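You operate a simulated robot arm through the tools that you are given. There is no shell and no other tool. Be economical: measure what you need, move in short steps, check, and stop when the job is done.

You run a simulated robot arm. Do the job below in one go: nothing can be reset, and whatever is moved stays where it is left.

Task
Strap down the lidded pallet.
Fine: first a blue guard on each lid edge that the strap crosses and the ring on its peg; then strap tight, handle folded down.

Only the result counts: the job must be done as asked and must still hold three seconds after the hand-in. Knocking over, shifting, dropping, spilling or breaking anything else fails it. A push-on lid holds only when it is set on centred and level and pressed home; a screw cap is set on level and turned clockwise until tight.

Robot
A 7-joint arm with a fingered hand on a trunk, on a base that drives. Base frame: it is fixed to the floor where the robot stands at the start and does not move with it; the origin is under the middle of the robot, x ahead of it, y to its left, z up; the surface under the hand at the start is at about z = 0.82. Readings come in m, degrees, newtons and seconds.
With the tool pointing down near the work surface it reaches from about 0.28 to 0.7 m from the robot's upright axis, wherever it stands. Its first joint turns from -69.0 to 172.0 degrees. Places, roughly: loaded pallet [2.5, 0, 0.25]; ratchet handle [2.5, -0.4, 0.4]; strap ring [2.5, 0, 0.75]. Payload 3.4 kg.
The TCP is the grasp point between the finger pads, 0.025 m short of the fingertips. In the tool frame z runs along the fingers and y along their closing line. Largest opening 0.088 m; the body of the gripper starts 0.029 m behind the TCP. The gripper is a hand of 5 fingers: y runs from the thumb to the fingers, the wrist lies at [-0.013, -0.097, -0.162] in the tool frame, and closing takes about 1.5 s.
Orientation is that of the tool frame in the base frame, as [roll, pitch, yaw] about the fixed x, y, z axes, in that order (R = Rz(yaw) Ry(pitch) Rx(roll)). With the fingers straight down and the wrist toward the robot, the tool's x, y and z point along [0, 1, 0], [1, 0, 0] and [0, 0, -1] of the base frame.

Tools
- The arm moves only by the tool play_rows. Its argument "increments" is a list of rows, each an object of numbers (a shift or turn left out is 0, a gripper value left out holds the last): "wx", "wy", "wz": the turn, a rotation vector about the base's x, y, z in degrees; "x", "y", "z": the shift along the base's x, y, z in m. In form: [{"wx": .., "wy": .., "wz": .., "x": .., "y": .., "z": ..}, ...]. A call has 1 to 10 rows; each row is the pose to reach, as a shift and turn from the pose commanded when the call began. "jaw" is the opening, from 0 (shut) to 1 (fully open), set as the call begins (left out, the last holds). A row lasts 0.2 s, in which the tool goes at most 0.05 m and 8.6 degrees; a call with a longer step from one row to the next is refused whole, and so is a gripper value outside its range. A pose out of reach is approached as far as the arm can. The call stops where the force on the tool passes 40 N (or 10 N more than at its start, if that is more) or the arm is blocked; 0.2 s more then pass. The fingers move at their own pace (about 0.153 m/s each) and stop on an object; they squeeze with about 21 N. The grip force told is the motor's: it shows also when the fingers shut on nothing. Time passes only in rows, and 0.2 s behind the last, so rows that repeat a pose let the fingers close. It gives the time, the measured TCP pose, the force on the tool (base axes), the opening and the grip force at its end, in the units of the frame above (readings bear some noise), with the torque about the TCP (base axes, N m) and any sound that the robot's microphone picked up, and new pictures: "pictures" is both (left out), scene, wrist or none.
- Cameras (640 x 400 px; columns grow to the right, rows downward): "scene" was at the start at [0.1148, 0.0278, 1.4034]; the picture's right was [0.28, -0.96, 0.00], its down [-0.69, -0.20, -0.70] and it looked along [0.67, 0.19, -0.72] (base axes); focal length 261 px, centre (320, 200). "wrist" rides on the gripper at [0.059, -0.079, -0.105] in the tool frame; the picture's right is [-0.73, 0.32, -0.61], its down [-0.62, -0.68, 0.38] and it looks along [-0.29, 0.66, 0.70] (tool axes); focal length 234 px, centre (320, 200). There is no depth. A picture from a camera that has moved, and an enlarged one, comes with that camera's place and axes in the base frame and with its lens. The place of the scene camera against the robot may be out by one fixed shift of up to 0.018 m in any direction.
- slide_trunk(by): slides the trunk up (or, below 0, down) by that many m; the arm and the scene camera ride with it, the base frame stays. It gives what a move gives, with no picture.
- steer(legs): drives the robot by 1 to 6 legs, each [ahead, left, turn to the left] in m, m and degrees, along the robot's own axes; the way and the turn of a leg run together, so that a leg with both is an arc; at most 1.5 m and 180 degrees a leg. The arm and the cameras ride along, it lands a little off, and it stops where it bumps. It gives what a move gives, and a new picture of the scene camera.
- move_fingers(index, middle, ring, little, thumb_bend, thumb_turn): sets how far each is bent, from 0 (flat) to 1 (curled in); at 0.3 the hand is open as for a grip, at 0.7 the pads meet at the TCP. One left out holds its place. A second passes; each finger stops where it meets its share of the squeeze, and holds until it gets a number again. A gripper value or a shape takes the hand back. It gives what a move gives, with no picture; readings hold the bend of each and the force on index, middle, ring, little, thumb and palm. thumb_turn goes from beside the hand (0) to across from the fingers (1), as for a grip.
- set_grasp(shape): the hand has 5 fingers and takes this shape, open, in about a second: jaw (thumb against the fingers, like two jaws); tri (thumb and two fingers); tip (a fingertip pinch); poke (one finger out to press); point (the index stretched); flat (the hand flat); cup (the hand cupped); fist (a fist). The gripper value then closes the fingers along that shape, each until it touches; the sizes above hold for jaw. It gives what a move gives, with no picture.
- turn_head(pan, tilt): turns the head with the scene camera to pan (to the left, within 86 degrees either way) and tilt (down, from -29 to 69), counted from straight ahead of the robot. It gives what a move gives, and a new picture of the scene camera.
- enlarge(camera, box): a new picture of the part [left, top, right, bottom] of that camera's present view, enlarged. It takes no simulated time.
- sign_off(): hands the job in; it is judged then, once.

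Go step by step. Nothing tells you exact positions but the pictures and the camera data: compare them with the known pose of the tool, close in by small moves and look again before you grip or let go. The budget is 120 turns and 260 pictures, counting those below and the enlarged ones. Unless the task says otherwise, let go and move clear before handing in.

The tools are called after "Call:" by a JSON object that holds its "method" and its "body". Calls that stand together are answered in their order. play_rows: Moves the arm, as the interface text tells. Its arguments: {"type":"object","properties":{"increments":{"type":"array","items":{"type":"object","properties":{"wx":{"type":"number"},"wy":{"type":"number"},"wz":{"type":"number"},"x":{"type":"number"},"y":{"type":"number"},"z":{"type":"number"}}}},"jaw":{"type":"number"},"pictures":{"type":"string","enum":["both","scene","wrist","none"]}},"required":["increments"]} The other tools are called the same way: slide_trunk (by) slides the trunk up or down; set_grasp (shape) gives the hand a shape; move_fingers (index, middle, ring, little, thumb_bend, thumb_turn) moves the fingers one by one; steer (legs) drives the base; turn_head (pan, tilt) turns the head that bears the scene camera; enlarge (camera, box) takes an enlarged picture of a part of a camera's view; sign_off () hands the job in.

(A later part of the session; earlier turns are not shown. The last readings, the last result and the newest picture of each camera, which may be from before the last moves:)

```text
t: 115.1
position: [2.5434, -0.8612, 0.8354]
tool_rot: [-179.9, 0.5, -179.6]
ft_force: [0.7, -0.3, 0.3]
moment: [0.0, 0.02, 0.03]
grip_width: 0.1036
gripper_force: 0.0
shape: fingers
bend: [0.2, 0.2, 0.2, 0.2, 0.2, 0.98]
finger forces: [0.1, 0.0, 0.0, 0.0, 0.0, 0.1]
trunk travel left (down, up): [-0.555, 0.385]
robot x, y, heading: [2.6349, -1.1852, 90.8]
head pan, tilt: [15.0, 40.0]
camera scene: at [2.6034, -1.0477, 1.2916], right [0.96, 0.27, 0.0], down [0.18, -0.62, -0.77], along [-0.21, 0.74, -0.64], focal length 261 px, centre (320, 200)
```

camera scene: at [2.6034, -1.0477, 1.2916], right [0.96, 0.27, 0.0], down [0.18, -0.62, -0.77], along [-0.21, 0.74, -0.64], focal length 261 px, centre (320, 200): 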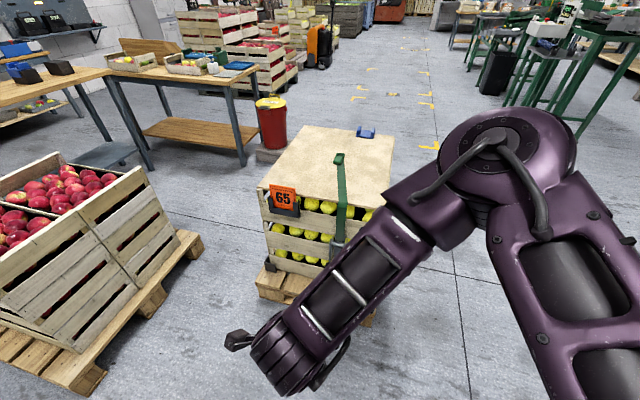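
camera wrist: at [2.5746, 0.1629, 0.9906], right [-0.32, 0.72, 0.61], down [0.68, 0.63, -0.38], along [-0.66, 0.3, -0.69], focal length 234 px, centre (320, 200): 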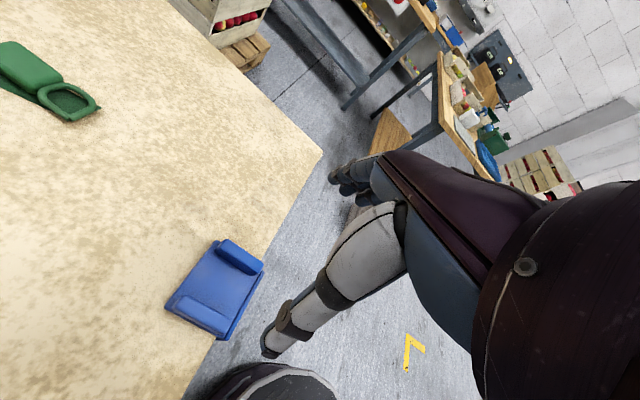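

The strap lies directly over the -y edge, so it must be laid aside before guard B goes under it. I go to the +x side of the pallet, from where the ring can be gripped comfortably.

Call:
{"method": "steer", "body": {"legs": [[0, 0, 89], [-0.45, 0, 0], [0, -1.12, 0]]}}

Call:
{"method": "turn_head", "body": {"pan": 10, "tilt": 55}}

Call:
{"method": "enlarge", "body": {"camera": "wrist", "box": [0, 0, 640, 400]}}

```text
t: 126.9
position: [2.7645, -0.1571, 0.8359]
tool_rot: [-179.9, 0.6, -90.3]
ft_force: [-0.1, 0.2, -0.5]
moment: [0.0, -0.01, 0.02]
grip_width: 0.1038
gripper_force: 0.1
shape: fingers
bend: [0.2, 0.2, 0.2, 0.2, 0.2, 0.98]
finger forces: [0.1, 0.0, 0.1, 0.1, 0.0, 0.0]
trunk travel left (down, up): [-0.555, 0.385]
robot x, y, heading: [3.0906, -0.0656, -179.8]
head pan, tilt: [15.0, 40.0]
camera scene: at [2.9441, -0.0811, 1.2916], right [-0.26, 0.96, 0.0], down [0.62, 0.17, -0.77], along [-0.74, -0.2, -0.64], focal length 261 px, centre (320, 200)
```

scene: 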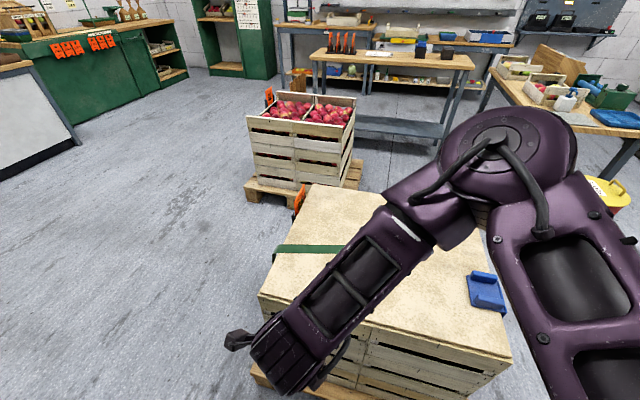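

```text
t: 127.7
position: [2.7635, -0.1575, 0.8365]
tool_rot: [-179.9, 0.5, -90.3]
ft_force: [0.1, 0.0, -0.9]
moment: [0.02, 0.01, -0.03]
grip_width: 0.1038
gripper_force: 0.1
shape: fingers
bend: [0.2, 0.2, 0.2, 0.2, 0.2, 0.98]
finger forces: [0.1, 0.0, 0.0, 0.0, 0.1, 0.0]
trunk travel left (down, up): [-0.555, 0.385]
robot x, y, heading: [3.0877, -0.0655, -179.6]
head pan, tilt: [10.0, 55.0]
camera scene: at [2.9551, -0.0719, 1.271], right [-0.18, 0.98, 0.0], down [0.81, 0.15, -0.57], along [-0.56, -0.1, -0.82], focal length 261 px, centre (320, 200)
```

scene: 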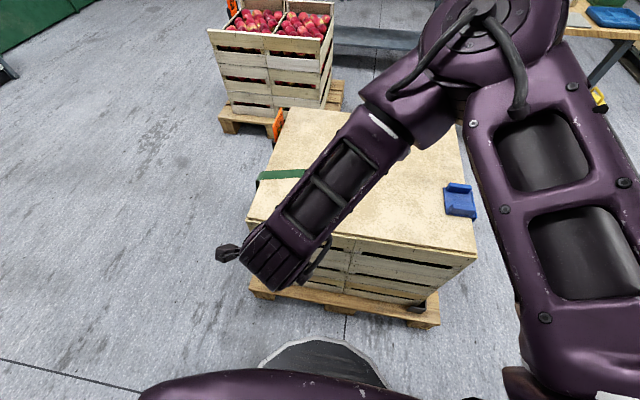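

```text
1.00 times, centred on (320, 200) of wrist (not enlarged: the box is as wide or as high as the picture)
camera zoom: at [2.8425, -0.2166, 0.9412], right [-0.32, 0.72, 0.61], down [0.68, 0.62, -0.38], along [-0.65, 0.3, -0.69], focal length 234 px, centre (320, 200)
```

zoom: 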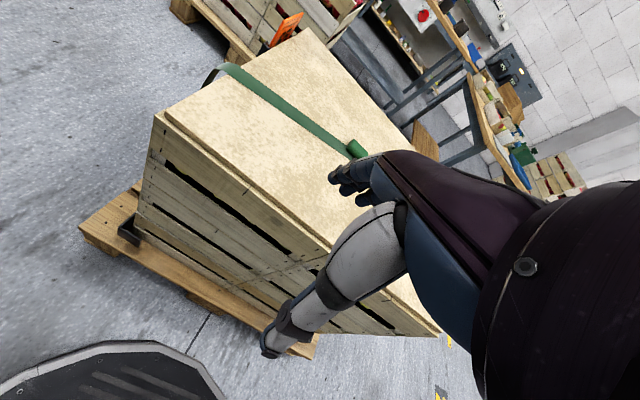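

The buckle lies around (2.43, -0.07). I nudge 6 cm closer, set the tri grasp, and move above it.

Call:
{"method": "steer", "body": {"legs": [[0.06, 0, 0]]}}

Call:
{"method": "set_grasp", "body": {"shape": "tri"}}

Call:
{"method": "play_rows", "body": {"increments": [{"wz": 3, "x": -0.045, "y": 0.01}, {"wz": 6, "x": -0.09, "y": 0.02}, {"wz": 10, "x": -0.135, "y": 0.04}, {"wz": 13, "x": -0.18, "y": 0.06}, {"wz": 16, "x": -0.225, "y": 0.07}, {"wz": 16, "x": -0.26, "y": 0.075, "z": -0.02}]}}

```text
t: 128.7
position: [2.7037, -0.1573, 0.8364]
tool_rot: [-179.9, 0.4, -90.3]
ft_force: [-0.1, -0.3, -0.1]
moment: [-0.01, -0.02, -0.01]
grip_width: 0.1042
gripper_force: 0.0
shape: fingers
bend: [0.2, 0.2, 0.2, 0.2, 0.2, 0.98]
finger forces: [0.0, 0.0, 0.0, 0.0, 0.0, 0.0]
trunk travel left (down, up): [-0.555, 0.385]
robot x, y, heading: [3.03, -0.0662, -179.8]
head pan, tilt: [10.0, 55.0]
camera scene: at [2.8937, -0.0721, 1.2708], right [-0.18, 0.98, 0.0], down [0.81, 0.15, -0.57], along [-0.56, -0.1, -0.82], focal length 261 px, centre (320, 200)
```

scene: 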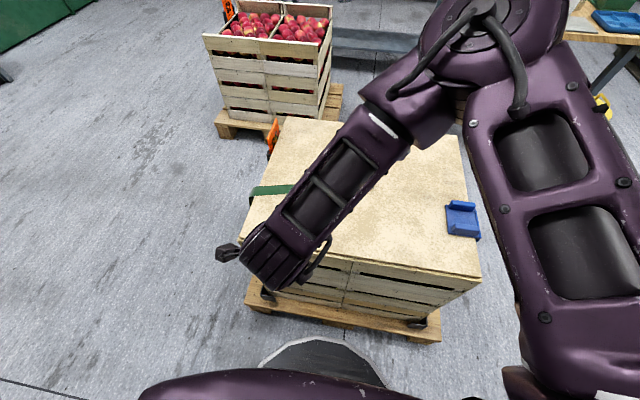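

```text
t: 129.6
position: [2.7037, -0.1563, 0.8361]
tool_rot: [-180.0, 0.5, -90.3]
ft_force: [0.5, -1.3, 1.0]
moment: [0.0, 0.01, 0.01]
grip_width: 0.0879
gripper_force: 0.1
shape: tri
bend: [0.3, 0.3, 0.99, 0.99, 0.3, 0.98]
finger forces: [0.1, 0.1, 0.0, 0.0, 0.0, 0.0]
trunk travel left (down, up): [-0.555, 0.385]
robot x, y, heading: [3.0305, -0.0657, -179.7]
head pan, tilt: [10.0, 55.0]
```

```text
t: 131.0
position: [2.443, -0.0815, 0.8161]
tool_rot: [-179.9, 0.4, -74.2]
ft_force: [-0.2, 0.3, 0.6]
moment: [0.01, 0.01, 0.01]
grip_width: 0.0882
gripper_force: 0.0
shape: tri
bend: [0.3, 0.3, 0.99, 0.99, 0.3, 0.98]
finger forces: [0.0, 0.1, 0.0, 0.0, 0.0, 0.0]
trunk travel left (down, up): [-0.555, 0.385]
robot x, y, heading: [3.0302, -0.0616, -179.8]
head pan, tilt: [10.0, 55.0]
camera scene: at [2.894, -0.0721, 1.2708], right [-0.18, 0.98, 0.0], down [0.81, 0.15, -0.57], along [-0.56, -0.1, -0.82], focal length 261 px, centre (320, 200)
camera wrist: at [2.5348, -0.1175, 0.9215], right [-0.51, 0.61, 0.61], down [0.49, 0.79, -0.38], along [-0.71, 0.11, -0.69], focal length 234 px, centre (320, 200)
```

scene: 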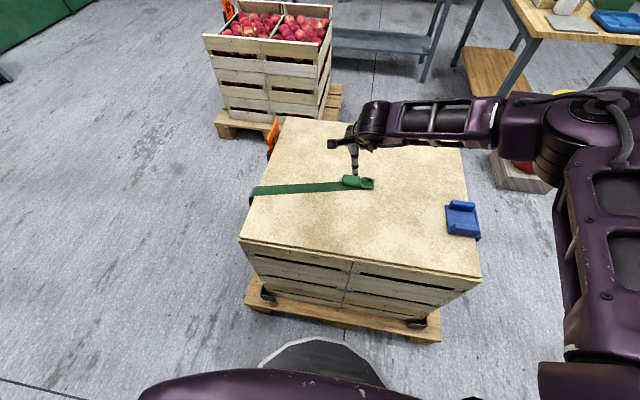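
wrist: 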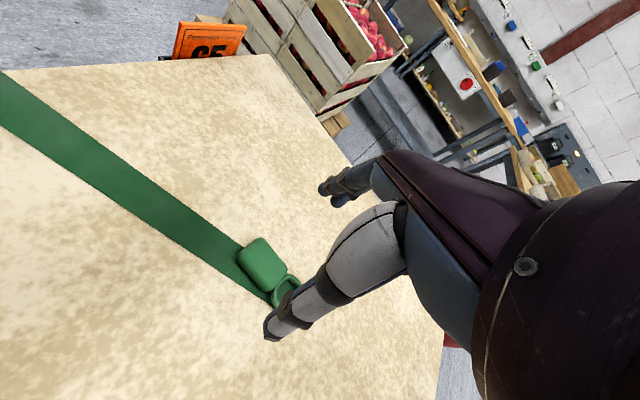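

The buckle body is at (2.425, -0.073) and the loop at y≈-0.036. Centre over the body and descend.

Call:
{"method": "play_rows", "body": {"increments": [{"wz": -6, "x": -0.018, "y": 0.006, "z": -0.02}, {"wz": -6, "x": -0.018, "y": 0.006, "z": -0.05}, {"wz": -6, "x": -0.018, "y": 0.006, "z": -0.08}]}}

Call:
{"method": "enlarge", "body": {"camera": "scene", "box": [310, 120, 420, 220]}}

```text
t: 131.8
position: [2.4258, -0.0751, 0.7372]
tool_rot: [-179.9, 0.4, -80.3]
ft_force: [-0.5, -0.1, 0.1]
moment: [0.03, -0.01, 0.01]
grip_width: 0.0881
gripper_force: 0.1
shape: tri
bend: [0.3, 0.3, 0.99, 0.99, 0.3, 0.98]
finger forces: [0.0, 0.1, 0.0, 0.1, 0.0, 0.0]
trunk travel left (down, up): [-0.555, 0.385]
robot x, y, heading: [3.0301, -0.0665, -179.7]
head pan, tilt: [10.0, 55.0]
camera scene: at [2.8945, -0.0722, 1.2709], right [-0.18, 0.98, 0.0], down [0.81, 0.15, -0.57], along [-0.56, -0.1, -0.82], focal length 261 px, centre (320, 200)
camera wrist: at [2.5133, -0.121, 0.8417], right [-0.44, 0.66, 0.61], down [0.57, 0.73, -0.38], along [-0.7, 0.18, -0.69], focal length 234 px, centre (320, 200)
```

scene: 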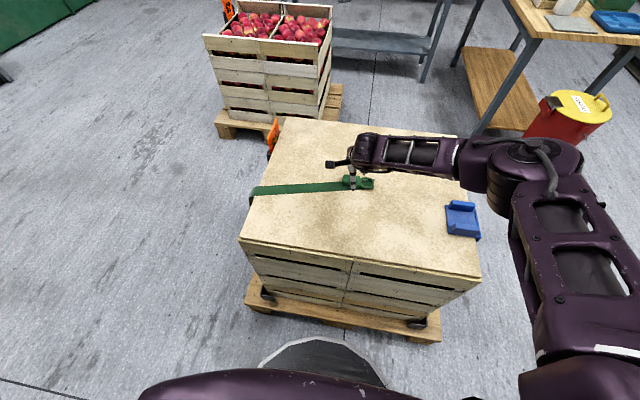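
wrist: 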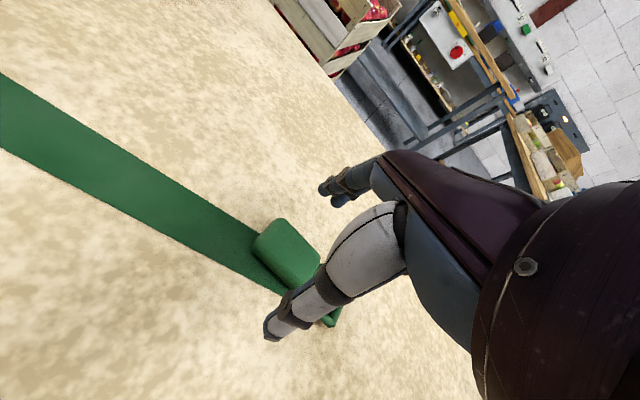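

```text
4.00 times, centred on (365, 170) of scene
camera zoom: at [2.8945, -0.0722, 1.2709], right [-0.18, 0.98, 0.0], down [0.81, 0.15, -0.57], along [-0.56, -0.1, -0.82], focal length 1045 px, centre (140, 320)
```

zoom: 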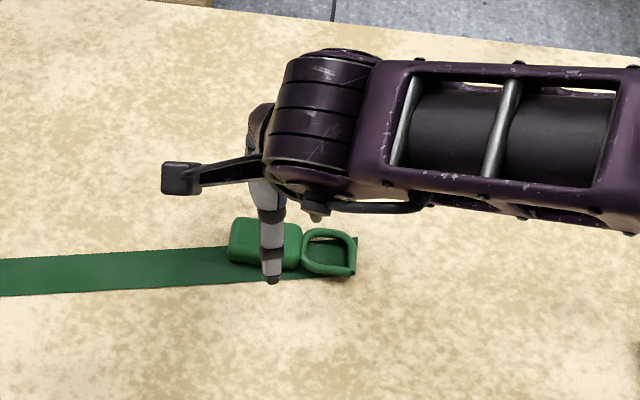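

Call:
{"method": "play_rows", "body": {"increments": [{"z": -0.01}, {"z": -0.021}, {"z": -0.021}], "pictures": "none"}}

Call:
{"method": "play_rows", "body": {"increments": [{}, {}, {}, {}, {}, {}, {}, {}], "jaw": 0, "pictures": "wrist"}}

Call:
{"method": "enlarge", "body": {"camera": "scene", "box": [310, 120, 420, 220]}}

```text
t: 132.6
position: [2.4265, -0.0757, 0.7164]
tool_rot: [-179.9, 0.6, -80.3]
ft_force: [0.0, -0.1, -0.5]
moment: [0.01, -0.03, -0.03]
grip_width: 0.088
gripper_force: 0.1
shape: tri
bend: [0.3, 0.3, 0.99, 0.99, 0.3, 0.98]
finger forces: [0.0, 0.1, 0.0, 0.0, 0.1, 0.1]
trunk travel left (down, up): [-0.555, 0.385]
robot x, y, heading: [3.0291, -0.0647, -179.8]
head pan, tilt: [10.0, 55.0]
```

```text
t: 134.4
position: [2.4262, -0.0764, 0.7162]
tool_rot: [179.9, 0.5, -80.2]
ft_force: [-0.8, 0.4, 4.6]
moment: [0.0, 0.1, -0.05]
grip_width: 0.0207
gripper_force: 21.4
shape: tri
bend: [0.74, 0.56, 1.0, 1.0, 0.74, 1.0]
finger forces: [10.3, 11.7, 0.0, 0.1, 19.4, 0.0]
trunk travel left (down, up): [-0.555, 0.385]
robot x, y, heading: [3.0305, -0.0638, -179.6]
head pan, tilt: [10.0, 55.0]
camera wrist: at [2.5144, -0.1214, 0.8214], right [-0.44, 0.66, 0.61], down [0.57, 0.73, -0.38], along [-0.7, 0.18, -0.69], focal length 234 px, centre (320, 200)
```

wrist: 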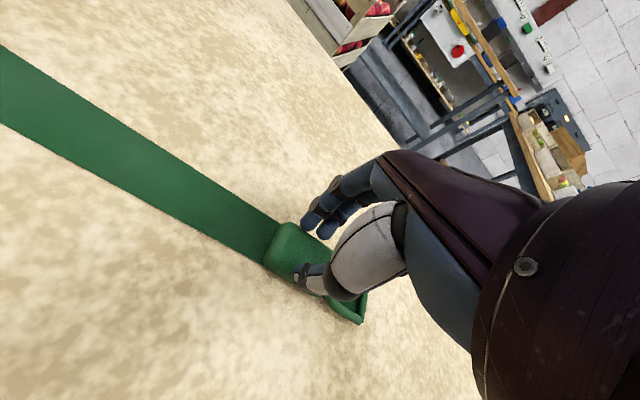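

```text
4.00 times, centred on (365, 170) of scene
camera zoom: at [2.8957, -0.0721, 1.271], right [-0.18, 0.98, 0.0], down [0.81, 0.15, -0.57], along [-0.56, -0.1, -0.82], focal length 1045 px, centre (140, 320)
```

zoom: 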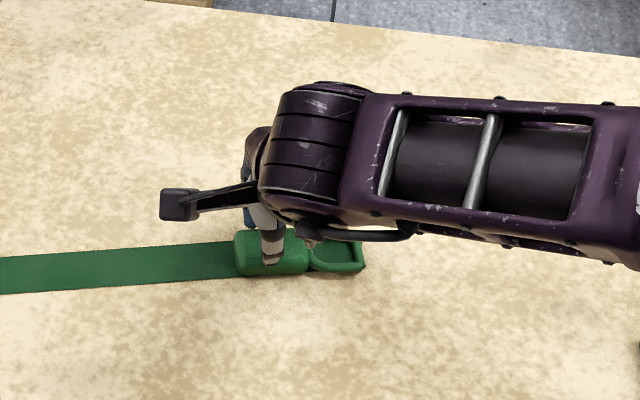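

Gripped. Lift a little and look at how strap and buckle follow.

Call:
{"method": "play_rows", "body": {"increments": [{"z": 0.02}, {"z": 0.05}, {"z": 0.08}]}}

Call:
{"method": "enlarge", "body": {"camera": "scene", "box": [230, 100, 420, 240]}}

```text
t: 135.2
position: [2.4263, -0.0753, 0.7962]
tool_rot: [-179.9, 0.5, -80.3]
ft_force: [-0.3, 0.5, -2.1]
moment: [0.02, 0.02, -0.02]
grip_width: 0.0199
gripper_force: 20.8
shape: tri
bend: [0.74, 0.56, 1.0, 1.0, 0.74, 1.0]
finger forces: [7.9, 10.9, 0.1, 0.0, 19.3, 0.0]
trunk travel left (down, up): [-0.555, 0.385]
robot x, y, heading: [3.0267, -0.0656, -179.8]
head pan, tilt: [10.0, 55.0]
camera scene: at [2.8954, -0.072, 1.2709], right [-0.18, 0.98, 0.0], down [0.81, 0.15, -0.57], along [-0.56, -0.1, -0.82], focal length 261 px, centre (320, 200)
camera wrist: at [2.5148, -0.1211, 0.9007], right [-0.44, 0.66, 0.61], down [0.57, 0.73, -0.38], along [-0.7, 0.18, -0.69], focal length 234 px, centre (320, 200)
```

scene: 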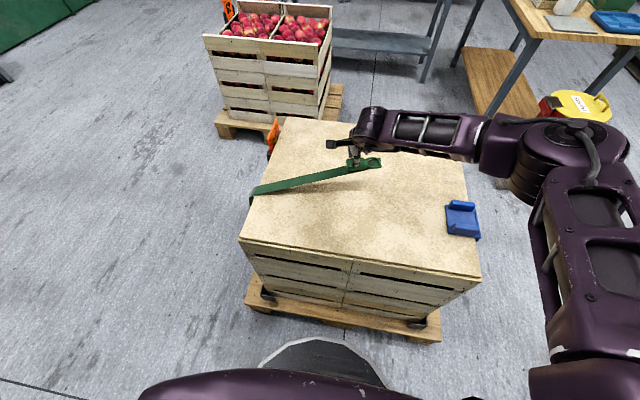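
wrist: 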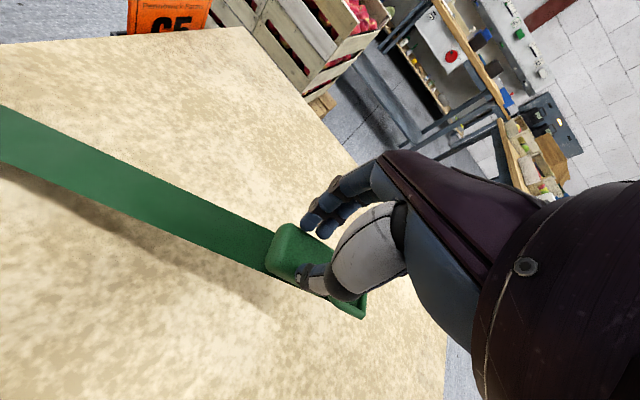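

```text
2.86 times, centred on (325, 170) of scene
camera zoom: at [2.8954, -0.072, 1.2709], right [-0.18, 0.98, 0.0], down [0.81, 0.15, -0.57], along [-0.56, -0.1, -0.82], focal length 746 px, centre (306, 286)
```

zoom: 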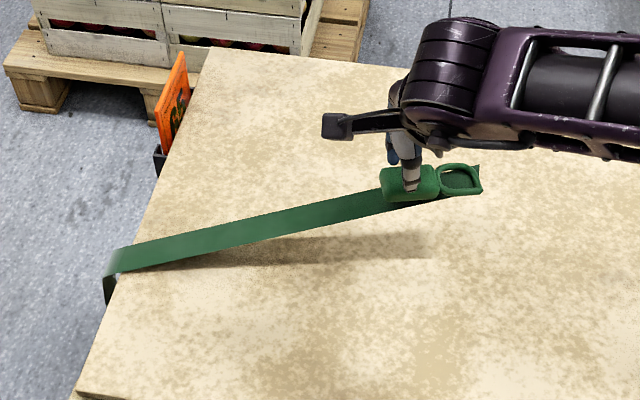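

The strap follows as a taut line. I carry the ring toward +x to see whether its edge crossing moves aside.

Call:
{"method": "play_rows", "body": {"increments": [{"x": 0.04, "y": 0.0}, {"x": 0.08, "y": 0.0}, {"x": 0.12, "y": 0.0}, {"x": 0.16, "y": 0.0}, {"x": 0.185, "y": -0.02}], "pictures": "scene"}}

Call:
{"method": "enlarge", "body": {"camera": "wrist", "box": [0, 0, 640, 400]}}

```text
t: 136.4
position: [2.612, -0.0976, 0.7956]
tool_rot: [179.9, 0.5, -80.2]
ft_force: [0.8, 0.5, -1.0]
moment: [0.04, 0.04, 0.0]
grip_width: 0.0196
gripper_force: 20.7
shape: tri
bend: [0.74, 0.56, 1.0, 1.0, 0.74, 1.0]
finger forces: [7.9, 10.1, 0.1, 0.0, 19.0, 0.0]
trunk travel left (down, up): [-0.555, 0.385]
robot x, y, heading: [3.0278, -0.0643, -179.7]
head pan, tilt: [10.0, 55.0]
camera scene: at [2.8952, -0.074, 1.2709], right [-0.18, 0.98, 0.0], down [0.81, 0.15, -0.57], along [-0.56, -0.1, -0.82], focal length 261 px, centre (320, 200)
```

scene: 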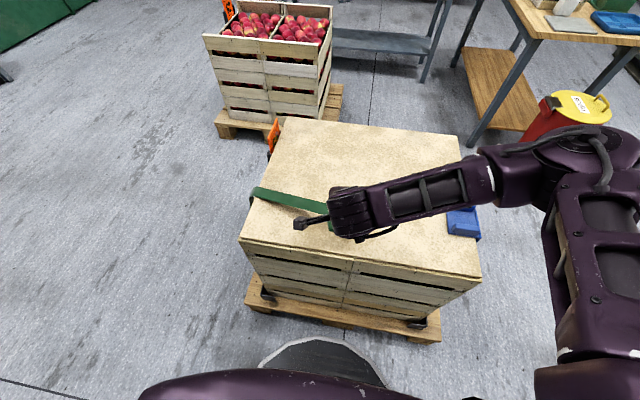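

```text
1.00 times, centred on (320, 200) of wrist (not enlarged: the box is as wide or as high as the picture)
camera zoom: at [2.6994, -0.1424, 0.9003], right [-0.44, 0.66, 0.61], down [0.57, 0.73, -0.38], along [-0.7, 0.18, -0.69], focal length 234 px, centre (320, 200)
```

zoom: 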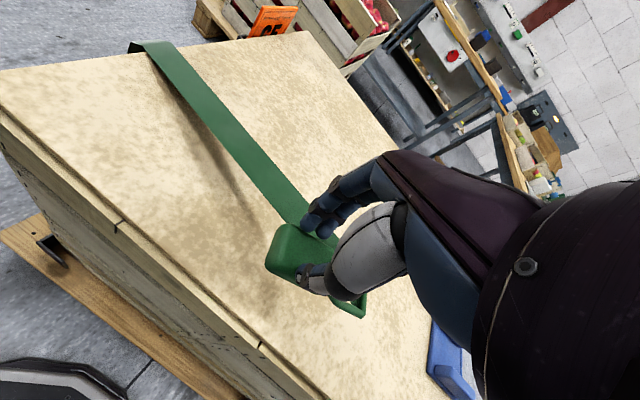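

The strap is always a straight run over a fixed edge point (x≈2.51), so it can't be laid aside; guards simply go on at x≈2.5. I'll set the ring down near the +y edge, ready to be hung on the peg from that side.

Call:
{"method": "play_rows", "body": {"increments": [{"wz": -3, "x": -0.02, "y": 0.04}, {"wz": -6, "x": -0.05, "y": 0.075}, {"wz": -9, "x": -0.08, "y": 0.11}, {"wz": -10, "x": -0.1, "y": 0.15}, {"wz": -10, "x": -0.112, "y": 0.19}, {"wz": -10, "x": -0.112, "y": 0.195, "z": -0.03}, {"wz": -10, "x": -0.112, "y": 0.195, "z": -0.06}, {"wz": -10, "x": -0.112, "y": 0.195, "z": -0.075}]}}

```text
t: 138.2
position: [2.4992, 0.0987, 0.7203]
tool_rot: [-179.9, 0.6, -90.3]
ft_force: [0.9, 0.1, -1.1]
moment: [0.0, -0.01, 0.0]
grip_width: 0.0196
gripper_force: 21.1
shape: tri
bend: [0.74, 0.56, 1.0, 1.0, 0.74, 1.0]
finger forces: [7.8, 10.0, 0.1, 0.0, 18.5, 0.1]
trunk travel left (down, up): [-0.555, 0.385]
robot x, y, heading: [3.0283, -0.0609, -179.6]
head pan, tilt: [10.0, 55.0]
camera scene: at [2.8949, -0.072, 1.2709], right [-0.18, 0.98, 0.0], down [0.81, 0.15, -0.57], along [-0.56, -0.1, -0.82], focal length 261 px, centre (320, 200)
camera wrist: at [2.5772, 0.0392, 0.8248], right [-0.32, 0.72, 0.61], down [0.68, 0.62, -0.38], along [-0.65, 0.3, -0.69], focal length 234 px, centre (320, 200)
```

scene: 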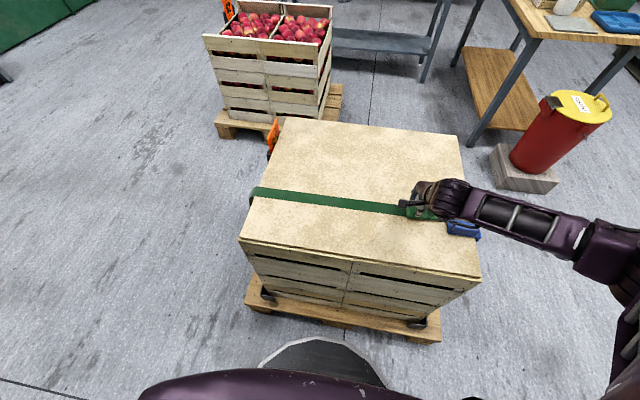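
wrist: 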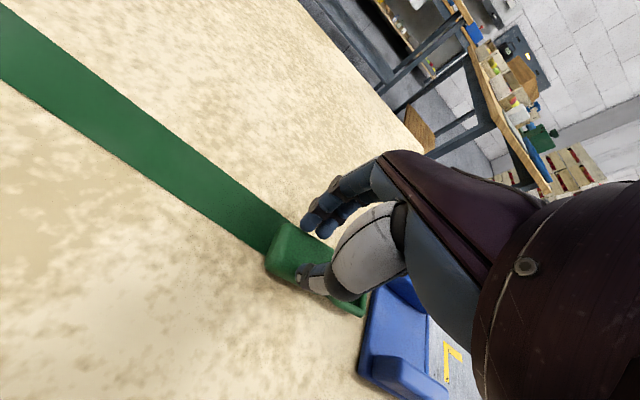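

The strap now runs straight to guard A. Keeping the ring gripped, I lift over the guard and drive sideways so I can hang it on the peg from the +x side.

Call:
{"method": "play_rows", "body": {"increments": [{"z": 0.04}, {"z": 0.08}, {"z": 0.12}], "pictures": "none"}}

Call:
{"method": "steer", "body": {"legs": [[0, -0.42, 0]]}}

Call:
{"method": "turn_head", "body": {"pan": -5, "tilt": 50}}

Call:
{"method": "enlarge", "body": {"camera": "wrist", "box": [0, 0, 640, 400]}}

```text
t: 139.0
position: [2.5005, 0.099, 0.8416]
tool_rot: [-179.9, 0.5, -90.4]
ft_force: [0.1, -0.7, 0.5]
moment: [0.03, -0.01, 0.0]
grip_width: 0.0196
gripper_force: 21.1
shape: tri
bend: [0.74, 0.56, 1.0, 1.0, 0.74, 1.0]
finger forces: [7.9, 9.8, 0.0, 0.0, 18.3, 0.0]
trunk travel left (down, up): [-0.555, 0.385]
robot x, y, heading: [3.0318, -0.0664, -179.9]
head pan, tilt: [10.0, 55.0]
```

```text
t: 141.6
position: [2.4983, 0.521, 0.8404]
tool_rot: [-179.9, 0.5, -90.3]
ft_force: [-0.2, 0.7, -1.4]
moment: [-0.02, 0.03, 0.01]
grip_width: 0.0198
gripper_force: 20.8
shape: tri
bend: [0.74, 0.56, 1.0, 1.0, 0.74, 1.0]
finger forces: [7.9, 9.9, 0.1, 0.1, 18.3, 0.1]
trunk travel left (down, up): [-0.555, 0.385]
robot x, y, heading: [3.0239, 0.3553, -179.6]
head pan, tilt: [10.0, 55.0]
camera scene: at [2.8932, 0.348, 1.2709], right [-0.18, 0.98, 0.0], down [0.81, 0.14, -0.57], along [-0.56, -0.1, -0.82], focal length 261 px, centre (320, 200)
```

scene: 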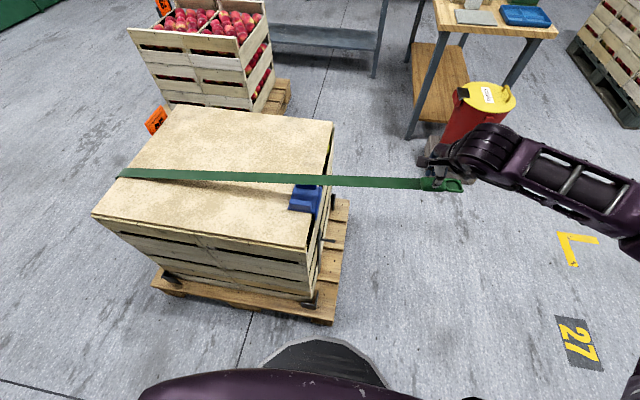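

```text
t: 142.3
position: [2.4978, 0.5204, 0.8394]
tool_rot: [-179.8, 0.6, -90.3]
ft_force: [-0.3, 0.7, -0.2]
moment: [0.01, -0.03, 0.01]
grip_width: 0.0196
gripper_force: 21.4
shape: tri
bend: [0.74, 0.56, 1.0, 1.0, 0.74, 1.0]
finger forces: [7.9, 9.9, 0.0, 0.1, 18.3, 0.0]
trunk travel left (down, up): [-0.555, 0.385]
robot x, y, heading: [3.0296, 0.3593, -179.9]
head pan, tilt: [-5.0, 50.0]
camera scene: at [2.8875, 0.3665, 1.2774], right [0.08, 1.0, 0.0], down [0.76, -0.06, -0.64], along [-0.64, 0.05, -0.77], focal length 261 px, centre (320, 200)
```

scene: 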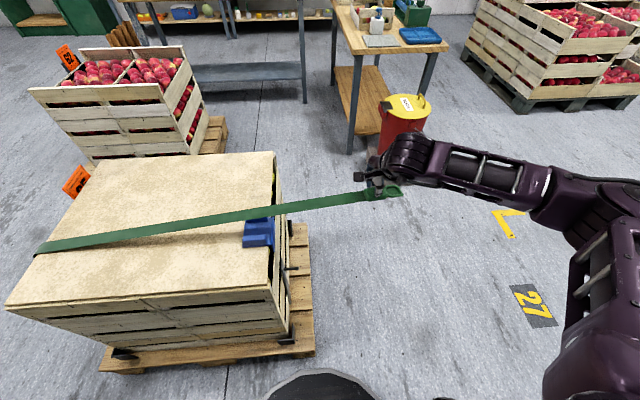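

```text
1.00 times, centred on (320, 200) of wrist (not enlarged: the box is as wide or as high as the picture)
camera zoom: at [2.5761, 0.4599, 0.9457], right [-0.32, 0.72, 0.61], down [0.69, 0.62, -0.38], along [-0.65, 0.3, -0.69], focal length 234 px, centre (320, 200)
```

zoom: 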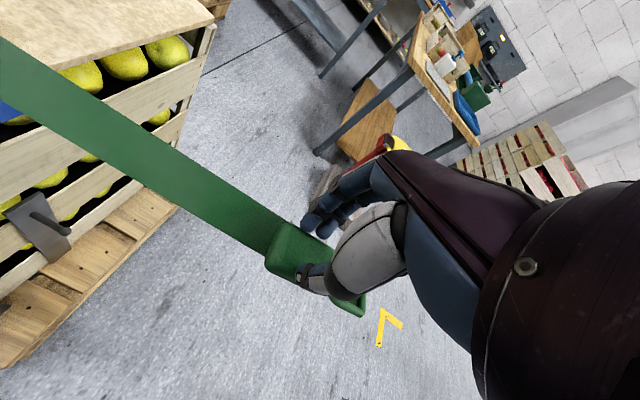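

Call:
{"method": "enlarge", "body": {"camera": "scene", "box": [230, 180, 340, 310]}}

Call:
{"method": "enlarge", "body": {"camera": "wrist", "box": [0, 130, 200, 300]}}

```text
3.08 times, centred on (285, 245) of scene
camera zoom: at [2.8875, 0.3665, 1.2774], right [0.08, 1.0, 0.0], down [0.76, -0.06, -0.64], along [-0.64, 0.05, -0.77], focal length 804 px, centre (428, 62)
```

zoom: 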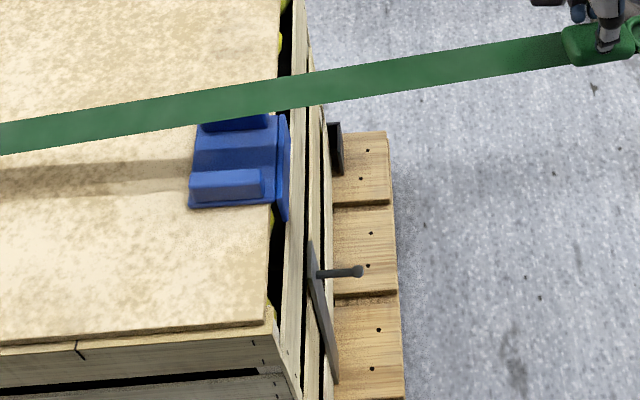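

```text
2.35 times, centred on (100, 215) of wrist
camera zoom: at [2.5761, 0.4599, 0.9457], right [-0.32, 0.72, 0.61], down [0.69, 0.62, -0.38], along [-0.65, 0.3, -0.69], focal length 551 px, centre (838, 165)
```

zoom: 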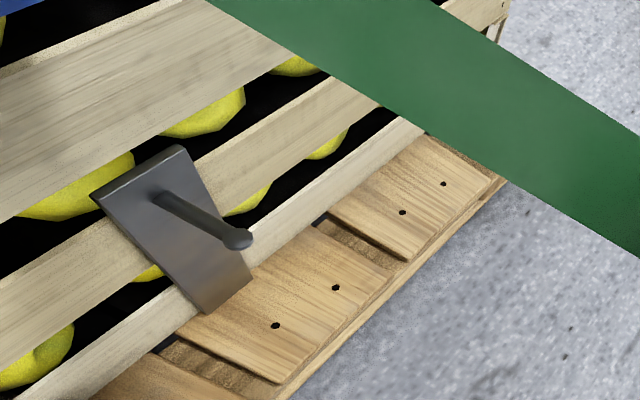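

The peg is a thin horizontal rod with a ball tip: x≈2.506, y 0.283–0.328, z≈0.475. I lower the trunk and rotate the hand about x so that the ring's loop hangs downward, fingers pointing -y.

Call:
{"method": "slide_trunk", "body": {"by": -0.22}}

Call:
{"method": "play_rows", "body": {"increments": [{"wx": -8.5}, {"wx": -17}, {"wx": -25.5}, {"wx": -34}, {"wx": -42.5}, {"wx": -51}, {"wx": -59.5}, {"wx": -68}, {"wx": -76.5}, {"wx": -85}]}}

```text
t: 144.7
position: [2.497, 0.5204, 0.621]
tool_rot: [-180.0, 0.5, -90.3]
ft_force: [0.7, 0.1, 0.0]
moment: [0.01, -0.03, -0.04]
grip_width: 0.0195
gripper_force: 20.5
shape: tri
bend: [0.74, 0.56, 1.0, 1.0, 0.74, 1.0]
finger forces: [7.8, 9.9, 0.1, 0.0, 18.3, 0.0]
trunk travel left (down, up): [-0.335, 0.605]
robot x, y, heading: [3.0298, 0.3554, -179.8]
head pan, tilt: [-5.0, 50.0]
```

```text
t: 146.8
position: [2.4984, 0.5203, 0.6203]
tool_rot: [-176.1, -84.7, -93.8]
ft_force: [-0.8, 0.0, 0.8]
moment: [-0.01, 0.03, -0.05]
grip_width: 0.0152
gripper_force: 20.4
shape: tri
bend: [0.75, 0.74, 1.0, 1.0, 0.84, 1.0]
finger forces: [0.1, 0.0, 0.1, 0.1, 0.0, 0.0]
trunk travel left (down, up): [-0.335, 0.605]
robot x, y, heading: [3.0296, 0.3544, -179.8]
head pan, tilt: [-5.0, 50.0]
camera scene: at [2.8875, 0.3665, 1.0575], right [0.08, 1.0, 0.0], down [0.76, -0.06, -0.64], along [-0.64, 0.05, -0.77], focal length 261 px, centre (320, 200)
camera wrist: at [2.5763, 0.6192, 0.6897], right [-0.32, 0.67, -0.67], down [0.68, -0.32, -0.65], along [-0.65, -0.67, -0.36], focal length 234 px, centre (320, 200)
```

scene: 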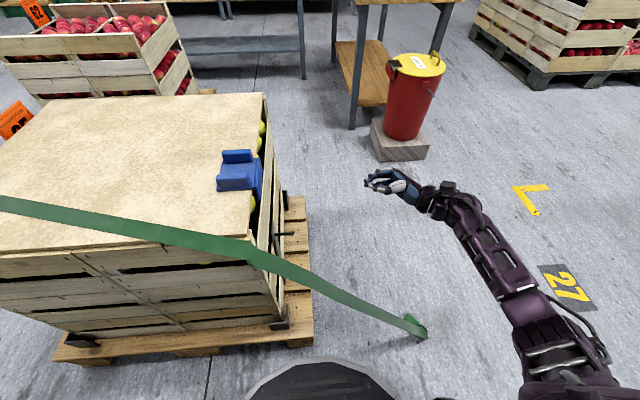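
wrist: 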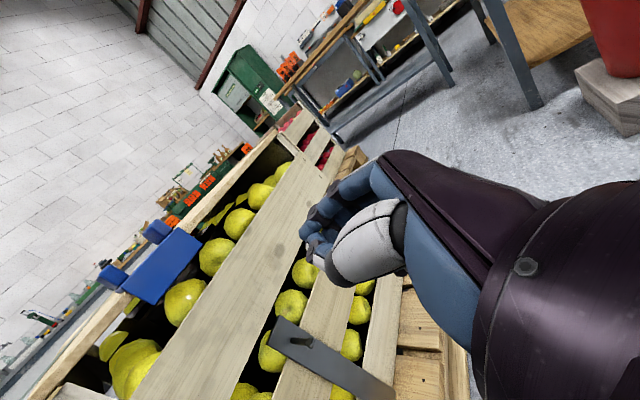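

The ring slipped from the weak pinch and now lies on the floor at about (2.64, 0.74); nothing else moved. I restore the hand, drive over and inspect it.

Call:
{"method": "play_rows", "body": {"increments": [{"wx": 8.5}, {"wx": 17}, {"wx": 25.5}, {"wx": 34}, {"wx": 42.5}, {"wx": 51}, {"wx": 59.5}, {"wx": 68}, {"wx": 76.5}, {"wx": 85}], "jaw": 1, "pictures": "none"}}

Call:
{"method": "steer", "body": {"legs": [[-0.06, -0.3, 0]]}}

Call:
{"method": "turn_head", "body": {"pan": 0, "tilt": 60}}

Call:
{"method": "enlarge", "body": {"camera": "wrist", "box": [0, 0, 640, 400]}}

```text
t: 149.1
position: [2.4981, 0.5189, 0.6201]
tool_rot: [180.0, 0.7, -90.3]
ft_force: [-0.4, -1.0, 0.1]
moment: [-0.05, 0.01, -0.01]
grip_width: 0.0875
gripper_force: 0.0
shape: tri
bend: [0.3, 0.3, 0.99, 0.99, 0.3, 0.98]
finger forces: [0.0, 0.0, 0.1, 0.0, 0.0, 0.1]
trunk travel left (down, up): [-0.335, 0.605]
robot x, y, heading: [3.0283, 0.3571, -180.1]
head pan, tilt: [-5.0, 50.0]
```

```text
t: 151.1
position: [2.5564, 0.8194, 0.6207]
tool_rot: [-179.9, 0.3, -90.1]
ft_force: [-0.2, -0.2, 0.5]
moment: [-0.01, -0.02, 0.0]
grip_width: 0.0875
gripper_force: 0.2
shape: tri
bend: [0.3, 0.3, 0.99, 0.99, 0.3, 0.98]
finger forces: [0.0, 0.1, 0.1, 0.0, 0.0, 0.0]
trunk travel left (down, up): [-0.335, 0.605]
robot x, y, heading: [3.0825, 0.653, -179.7]
head pan, tilt: [-5.0, 50.0]
camera scene: at [2.9459, 0.6674, 1.0574], right [0.08, 1.0, 0.0], down [0.76, -0.06, -0.64], along [-0.64, 0.05, -0.77], focal length 261 px, centre (320, 200)
```

scene: 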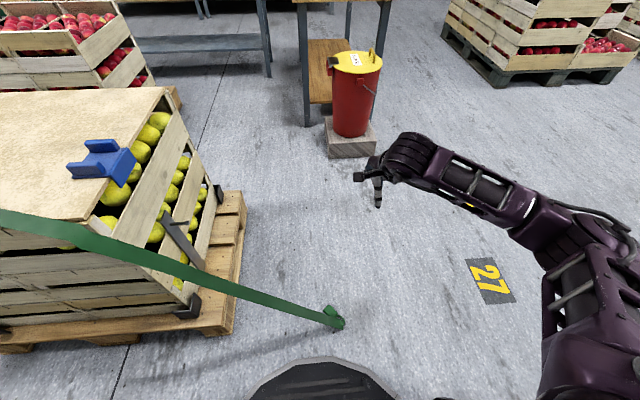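

```text
t: 151.8
position: [2.5553, 0.8185, 0.6215]
tool_rot: [-179.9, 0.5, -90.0]
ft_force: [-0.3, 0.8, -0.3]
moment: [-0.02, -0.02, 0.02]
grip_width: 0.0877
gripper_force: 0.0
shape: tri
bend: [0.3, 0.3, 0.99, 0.99, 0.3, 0.98]
finger forces: [0.0, 0.0, 0.1, 0.1, 0.0, 0.1]
trunk travel left (down, up): [-0.335, 0.605]
robot x, y, heading: [3.086, 0.6565, -179.3]
head pan, tilt: [0.0, 60.0]
camera scene: at [2.956, 0.6605, 1.0449], right [-0.01, 1.0, 0.0], down [0.87, 0.01, -0.5], along [-0.5, 0.0, -0.87], focal length 261 px, centre (320, 200)
```

scene: 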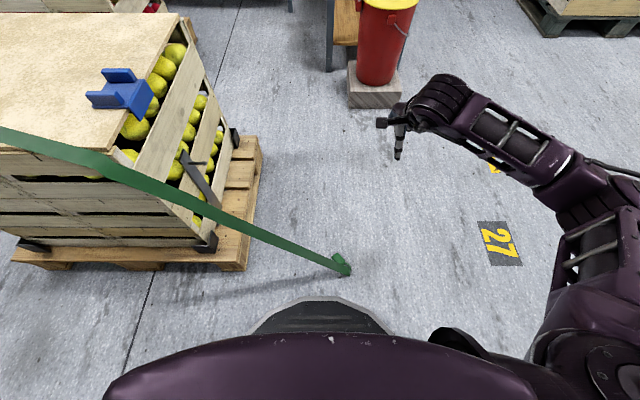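

```text
1.00 times, centred on (320, 200) of wrist (not enlarged: the box is as wide or as high as the picture)
camera zoom: at [2.6343, 0.7593, 0.7257], right [-0.32, 0.72, 0.61], down [0.68, 0.63, -0.38], along [-0.66, 0.3, -0.69], focal length 234 px, centre (320, 200)
```

zoom: 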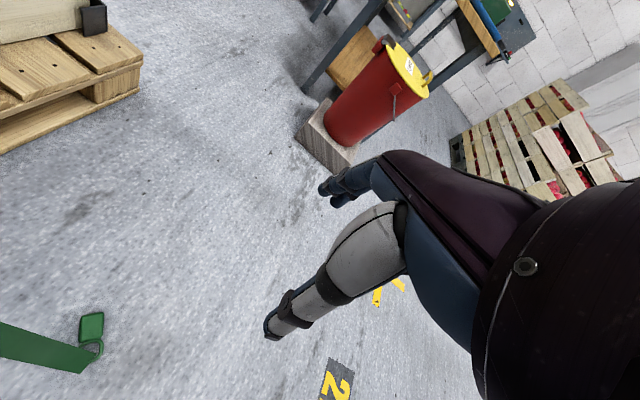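

Call:
{"method": "enlarge", "body": {"camera": "wrist", "box": [40, 290, 160, 400]}}

Call:
{"method": "enlarge", "body": {"camera": "scene", "box": [290, 220, 390, 310]}}

```text
3.64 times, centred on (100, 345) of wrist
camera zoom: at [2.6343, 0.7593, 0.7257], right [-0.32, 0.72, 0.61], down [0.68, 0.63, -0.38], along [-0.66, 0.3, -0.69], focal length 852 px, centre (1120, -327)
```

zoom: 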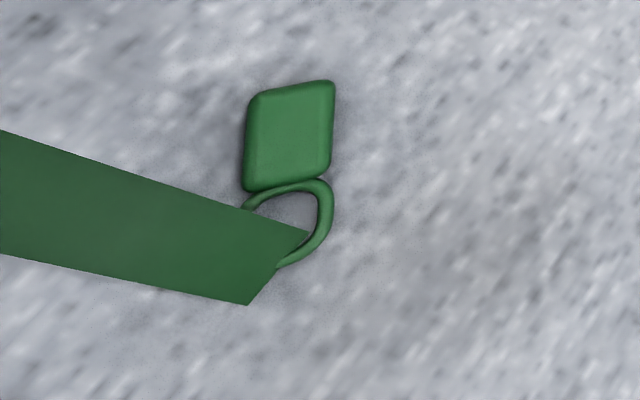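

```text
4.44 times, centred on (340, 265) of scene
camera zoom: at [2.956, 0.6605, 1.0449], right [-0.01, 1.0, 0.0], down [0.87, 0.01, -0.5], along [-0.5, 0.0, -0.87], focal length 1161 px, centre (231, -89)
```

zoom: 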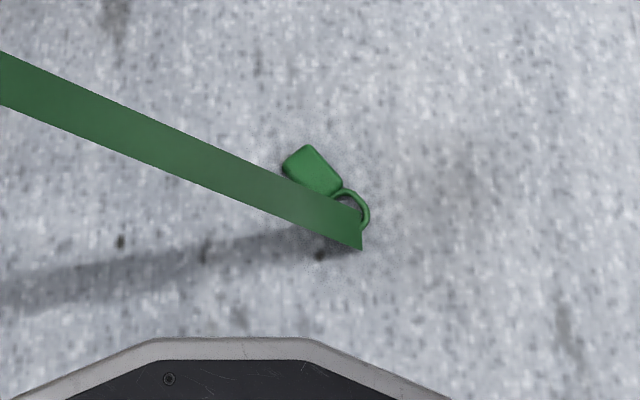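

The buckle body is at about (2.645, 0.732) on the floor, loop pointing ~47° from +x. I align the hand above it and lower the trunk.

Call:
{"method": "play_rows", "body": {"increments": [{"wz": -8, "x": 0.018, "y": -0.017}, {"wz": -16, "x": 0.036, "y": -0.034}, {"wz": -24, "x": 0.054, "y": -0.051}, {"wz": -32, "x": 0.072, "y": -0.068}, {"wz": -40, "x": 0.09, "y": -0.087}, {"wz": -43, "x": 0.09, "y": -0.087}], "pictures": "none"}}

Call:
{"method": "slide_trunk", "body": {"by": -0.335}}

Call:
{"method": "play_rows", "body": {"increments": [{"z": -0.04}, {"z": -0.08}, {"z": -0.12}, {"z": -0.16}]}}

```text
t: 153.2
position: [2.6463, 0.731, 0.6206]
tool_rot: [180.0, 0.4, -133.2]
ft_force: [0.1, 0.1, 0.6]
moment: [0.04, -0.03, 0.0]
grip_width: 0.0875
gripper_force: 0.0
shape: tri
bend: [0.3, 0.3, 0.99, 0.99, 0.3, 0.98]
finger forces: [0.1, 0.1, 0.0, 0.1, 0.0, 0.0]
trunk travel left (down, up): [-0.335, 0.605]
robot x, y, heading: [3.0869, 0.6549, -179.6]
head pan, tilt: [0.0, 60.0]
```

```text
t: 156.5
position: [2.6455, 0.7298, 0.2856]
tool_rot: [-179.9, 0.5, -133.1]
ft_force: [-0.1, -1.1, 1.3]
moment: [0.0, 0.02, -0.04]
grip_width: 0.0876
gripper_force: 0.0
shape: tri
bend: [0.3, 0.3, 0.99, 0.99, 0.3, 0.98]
finger forces: [0.0, 0.0, 0.1, 0.0, 0.0, 0.1]
trunk travel left (down, up): [0.0, 0.94]
robot x, y, heading: [3.0861, 0.655, -179.4]
head pan, tilt: [0.0, 60.0]
```

```text
t: 157.5
position: [2.6461, 0.7315, 0.1254]
tool_rot: [180.0, 0.6, -133.2]
ft_force: [0.1, -0.7, -1.2]
moment: [-0.02, -0.01, -0.01]
grip_width: 0.0876
gripper_force: 0.1
shape: tri
bend: [0.3, 0.3, 0.99, 0.99, 0.3, 0.98]
finger forces: [0.0, 0.0, 0.1, 0.1, 0.0, 0.0]
trunk travel left (down, up): [0.0, 0.94]
robot x, y, heading: [3.0811, 0.6533, -179.7]
head pan, tilt: [0.0, 60.0]
camera scene: at [2.9561, 0.6604, 0.7099], right [-0.01, 1.0, 0.0], down [0.87, 0.01, -0.5], along [-0.5, 0.0, -0.87], focal length 261 px, centre (320, 200)
camera wrist: at [2.6625, 0.6342, 0.2307], right [0.26, 0.75, 0.61], down [0.93, -0.01, -0.38], along [-0.28, 0.66, -0.69], focal length 234 px, centre (320, 200)
```

scene: 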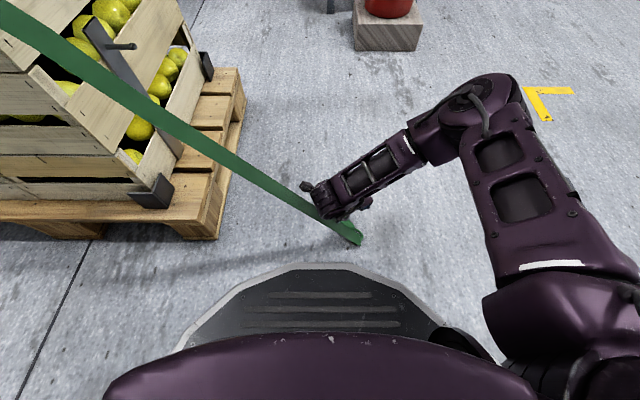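
wrist: 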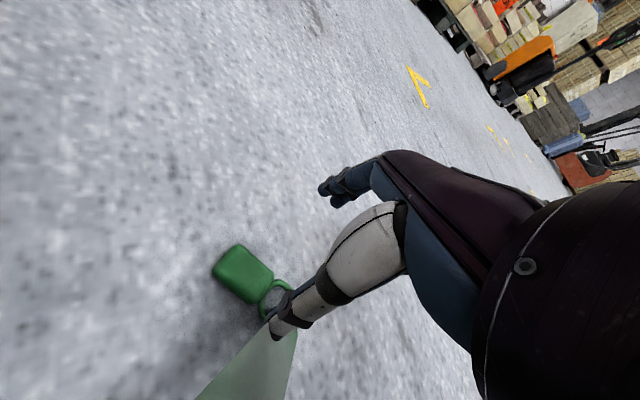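

Adjust to the body centre (2.646, 0.723), and go down so the fingertips just reach the floor.

Call:
{"method": "play_rows", "body": {"increments": [{"wz": -5, "y": -0.008, "z": -0.03}, {"wz": -5, "y": -0.008, "z": -0.06}, {"wz": -5, "y": -0.008, "z": -0.085}, {"wz": -5, "y": -0.008, "z": -0.096}, {"wz": -5, "y": -0.008, "z": -0.096}], "pictures": "wrist"}}

```text
t: 158.7
position: [2.6467, 0.7231, 0.0306]
tool_rot: [-179.9, 0.4, -138.0]
ft_force: [-0.6, 0.6, -0.2]
moment: [0.0, 0.02, 0.0]
grip_width: 0.0876
gripper_force: 0.1
shape: tri
bend: [0.3, 0.3, 0.99, 0.99, 0.3, 0.98]
finger forces: [0.0, 0.0, 0.0, 0.1, 0.0, 0.0]
trunk travel left (down, up): [0.0, 0.94]
robot x, y, heading: [3.0841, 0.6586, -179.6]
head pan, tilt: [0.0, 60.0]
camera wrist: at [2.6544, 0.6253, 0.135], right [0.32, 0.72, 0.61], down [0.92, -0.09, -0.38], along [-0.22, 0.69, -0.69], focal length 234 px, centre (320, 200)
```

wrist: 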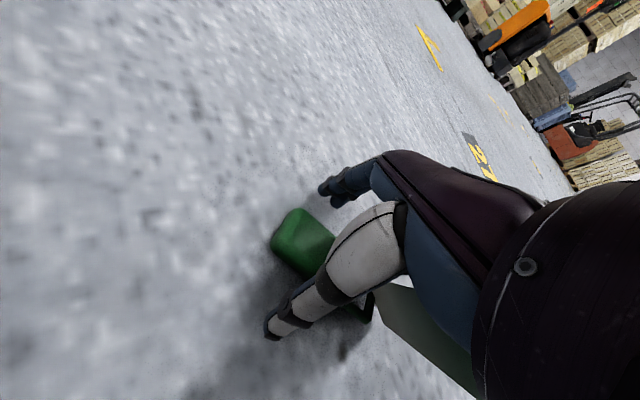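

Call:
{"method": "play_rows", "body": {"increments": [{"x": -0.003, "y": -0.003, "z": -0.004}, {"x": -0.003, "y": -0.003, "z": -0.005}], "pictures": "none"}}

Call:
{"method": "play_rows", "body": {"increments": [{}, {}, {}, {}, {}, {}, {}, {}], "jaw": 0, "pictures": "wrist"}}

```text
t: 159.3
position: [2.6413, 0.7207, 0.0261]
tool_rot: [-179.9, 0.4, -138.2]
ft_force: [-0.3, -0.7, 0.8]
moment: [-0.01, 0.04, -0.03]
grip_width: 0.0879
gripper_force: 0.0
shape: tri
bend: [0.3, 0.3, 0.99, 0.99, 0.3, 0.98]
finger forces: [0.1, 0.9, 0.1, 0.0, 0.0, 0.1]
trunk travel left (down, up): [0.0, 0.94]
robot x, y, heading: [3.086, 0.6558, -179.9]
head pan, tilt: [0.0, 60.0]
```

```text
t: 161.1
position: [2.6427, 0.7201, 0.0256]
tool_rot: [180.0, 0.4, -138.1]
ft_force: [4.1, 2.4, 11.7]
moment: [0.24, 0.18, -0.15]
grip_width: 0.0274
gripper_force: 20.6
shape: tri
bend: [0.73, 0.43, 1.0, 1.0, 0.74, 1.0]
finger forces: [28.6, 4.5, 0.0, 0.0, 21.8, 0.0]
trunk travel left (down, up): [0.0, 0.94]
robot x, y, heading: [3.088, 0.6564, -179.5]
head pan, tilt: [0.0, 60.0]
camera wrist: at [2.6508, 0.6222, 0.1308], right [0.32, 0.72, 0.61], down [0.92, -0.09, -0.38], along [-0.22, 0.69, -0.69], focal length 234 px, centre (320, 200)
```

wrist: 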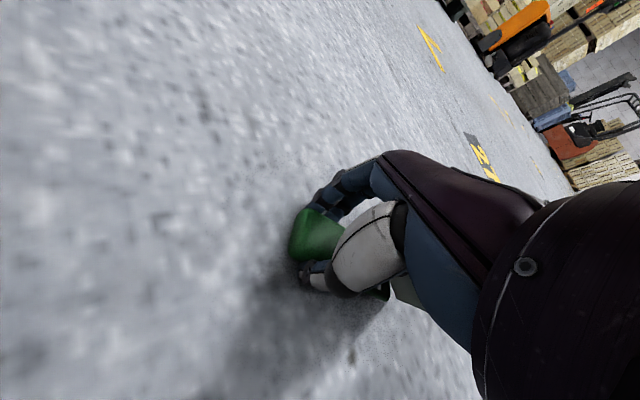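

Index and thumb met past the body's loop end, only the middle finger is on it. I open, shift 1.5 cm toward the strap side of the body and regrip.

Call:
{"method": "play_rows", "body": {"increments": [{}, {}, {}, {"z": 0.003}, {"x": -0.012, "y": -0.011, "z": 0.003}, {"x": -0.012, "y": -0.011, "z": 0.001}], "jaw": 1, "pictures": "wrist"}}

Call:
{"method": "play_rows", "body": {"increments": [{}, {}, {}, {}, {}, {}, {}, {}], "jaw": 0, "pictures": "wrist"}}

```text
t: 162.5
position: [2.6301, 0.7099, 0.0253]
tool_rot: [-180.0, 0.5, -138.3]
ft_force: [0.1, 0.7, 0.5]
moment: [0.02, 0.0, -0.01]
grip_width: 0.0879
gripper_force: 0.0
shape: tri
bend: [0.3, 0.3, 0.99, 0.99, 0.3, 0.98]
finger forces: [0.1, 0.3, 0.0, 0.0, 0.1, 0.1]
trunk travel left (down, up): [0.0, 0.94]
robot x, y, heading: [3.0873, 0.6583, -179.5]
head pan, tilt: [0.0, 60.0]
camera wrist: at [2.6391, 0.6115, 0.1303], right [0.32, 0.72, 0.61], down [0.92, -0.09, -0.38], along [-0.22, 0.69, -0.69], focal length 234 px, centre (320, 200)
```

wrist: 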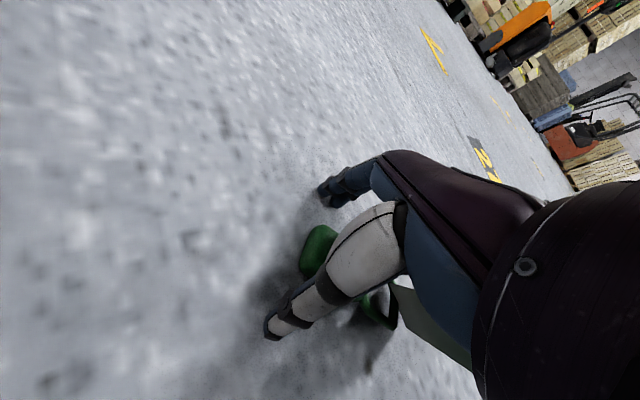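

```text
t: 164.3
position: [2.6319, 0.7098, 0.027]
tool_rot: [-179.9, 0.5, -138.1]
ft_force: [0.0, -0.2, 0.3]
moment: [0.01, 0.02, 0.04]
grip_width: 0.0
gripper_force: 21.0
shape: tri
bend: [0.7, 0.46, 1.0, 1.0, 0.74, 1.0]
finger forces: [0.0, 0.0, 0.1, 0.1, 0.0, 0.0]
trunk travel left (down, up): [0.0, 0.94]
robot x, y, heading: [3.0837, 0.6544, -179.6]
head pan, tilt: [0.0, 60.0]
camera wrist: at [2.6392, 0.611, 0.1307], right [0.32, 0.72, 0.61], down [0.92, -0.09, -0.38], along [-0.22, 0.69, -0.69], focal length 234 px, centre (320, 200)
```

wrist: 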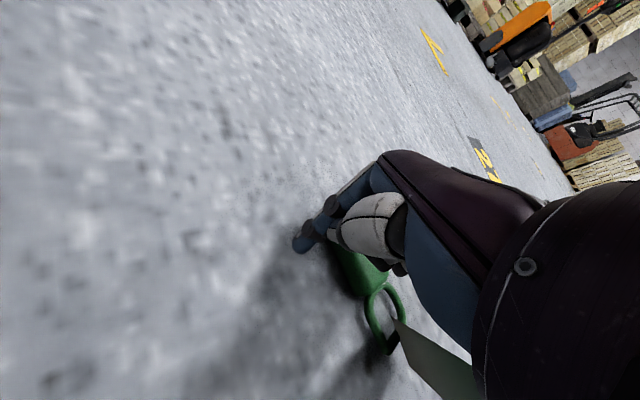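

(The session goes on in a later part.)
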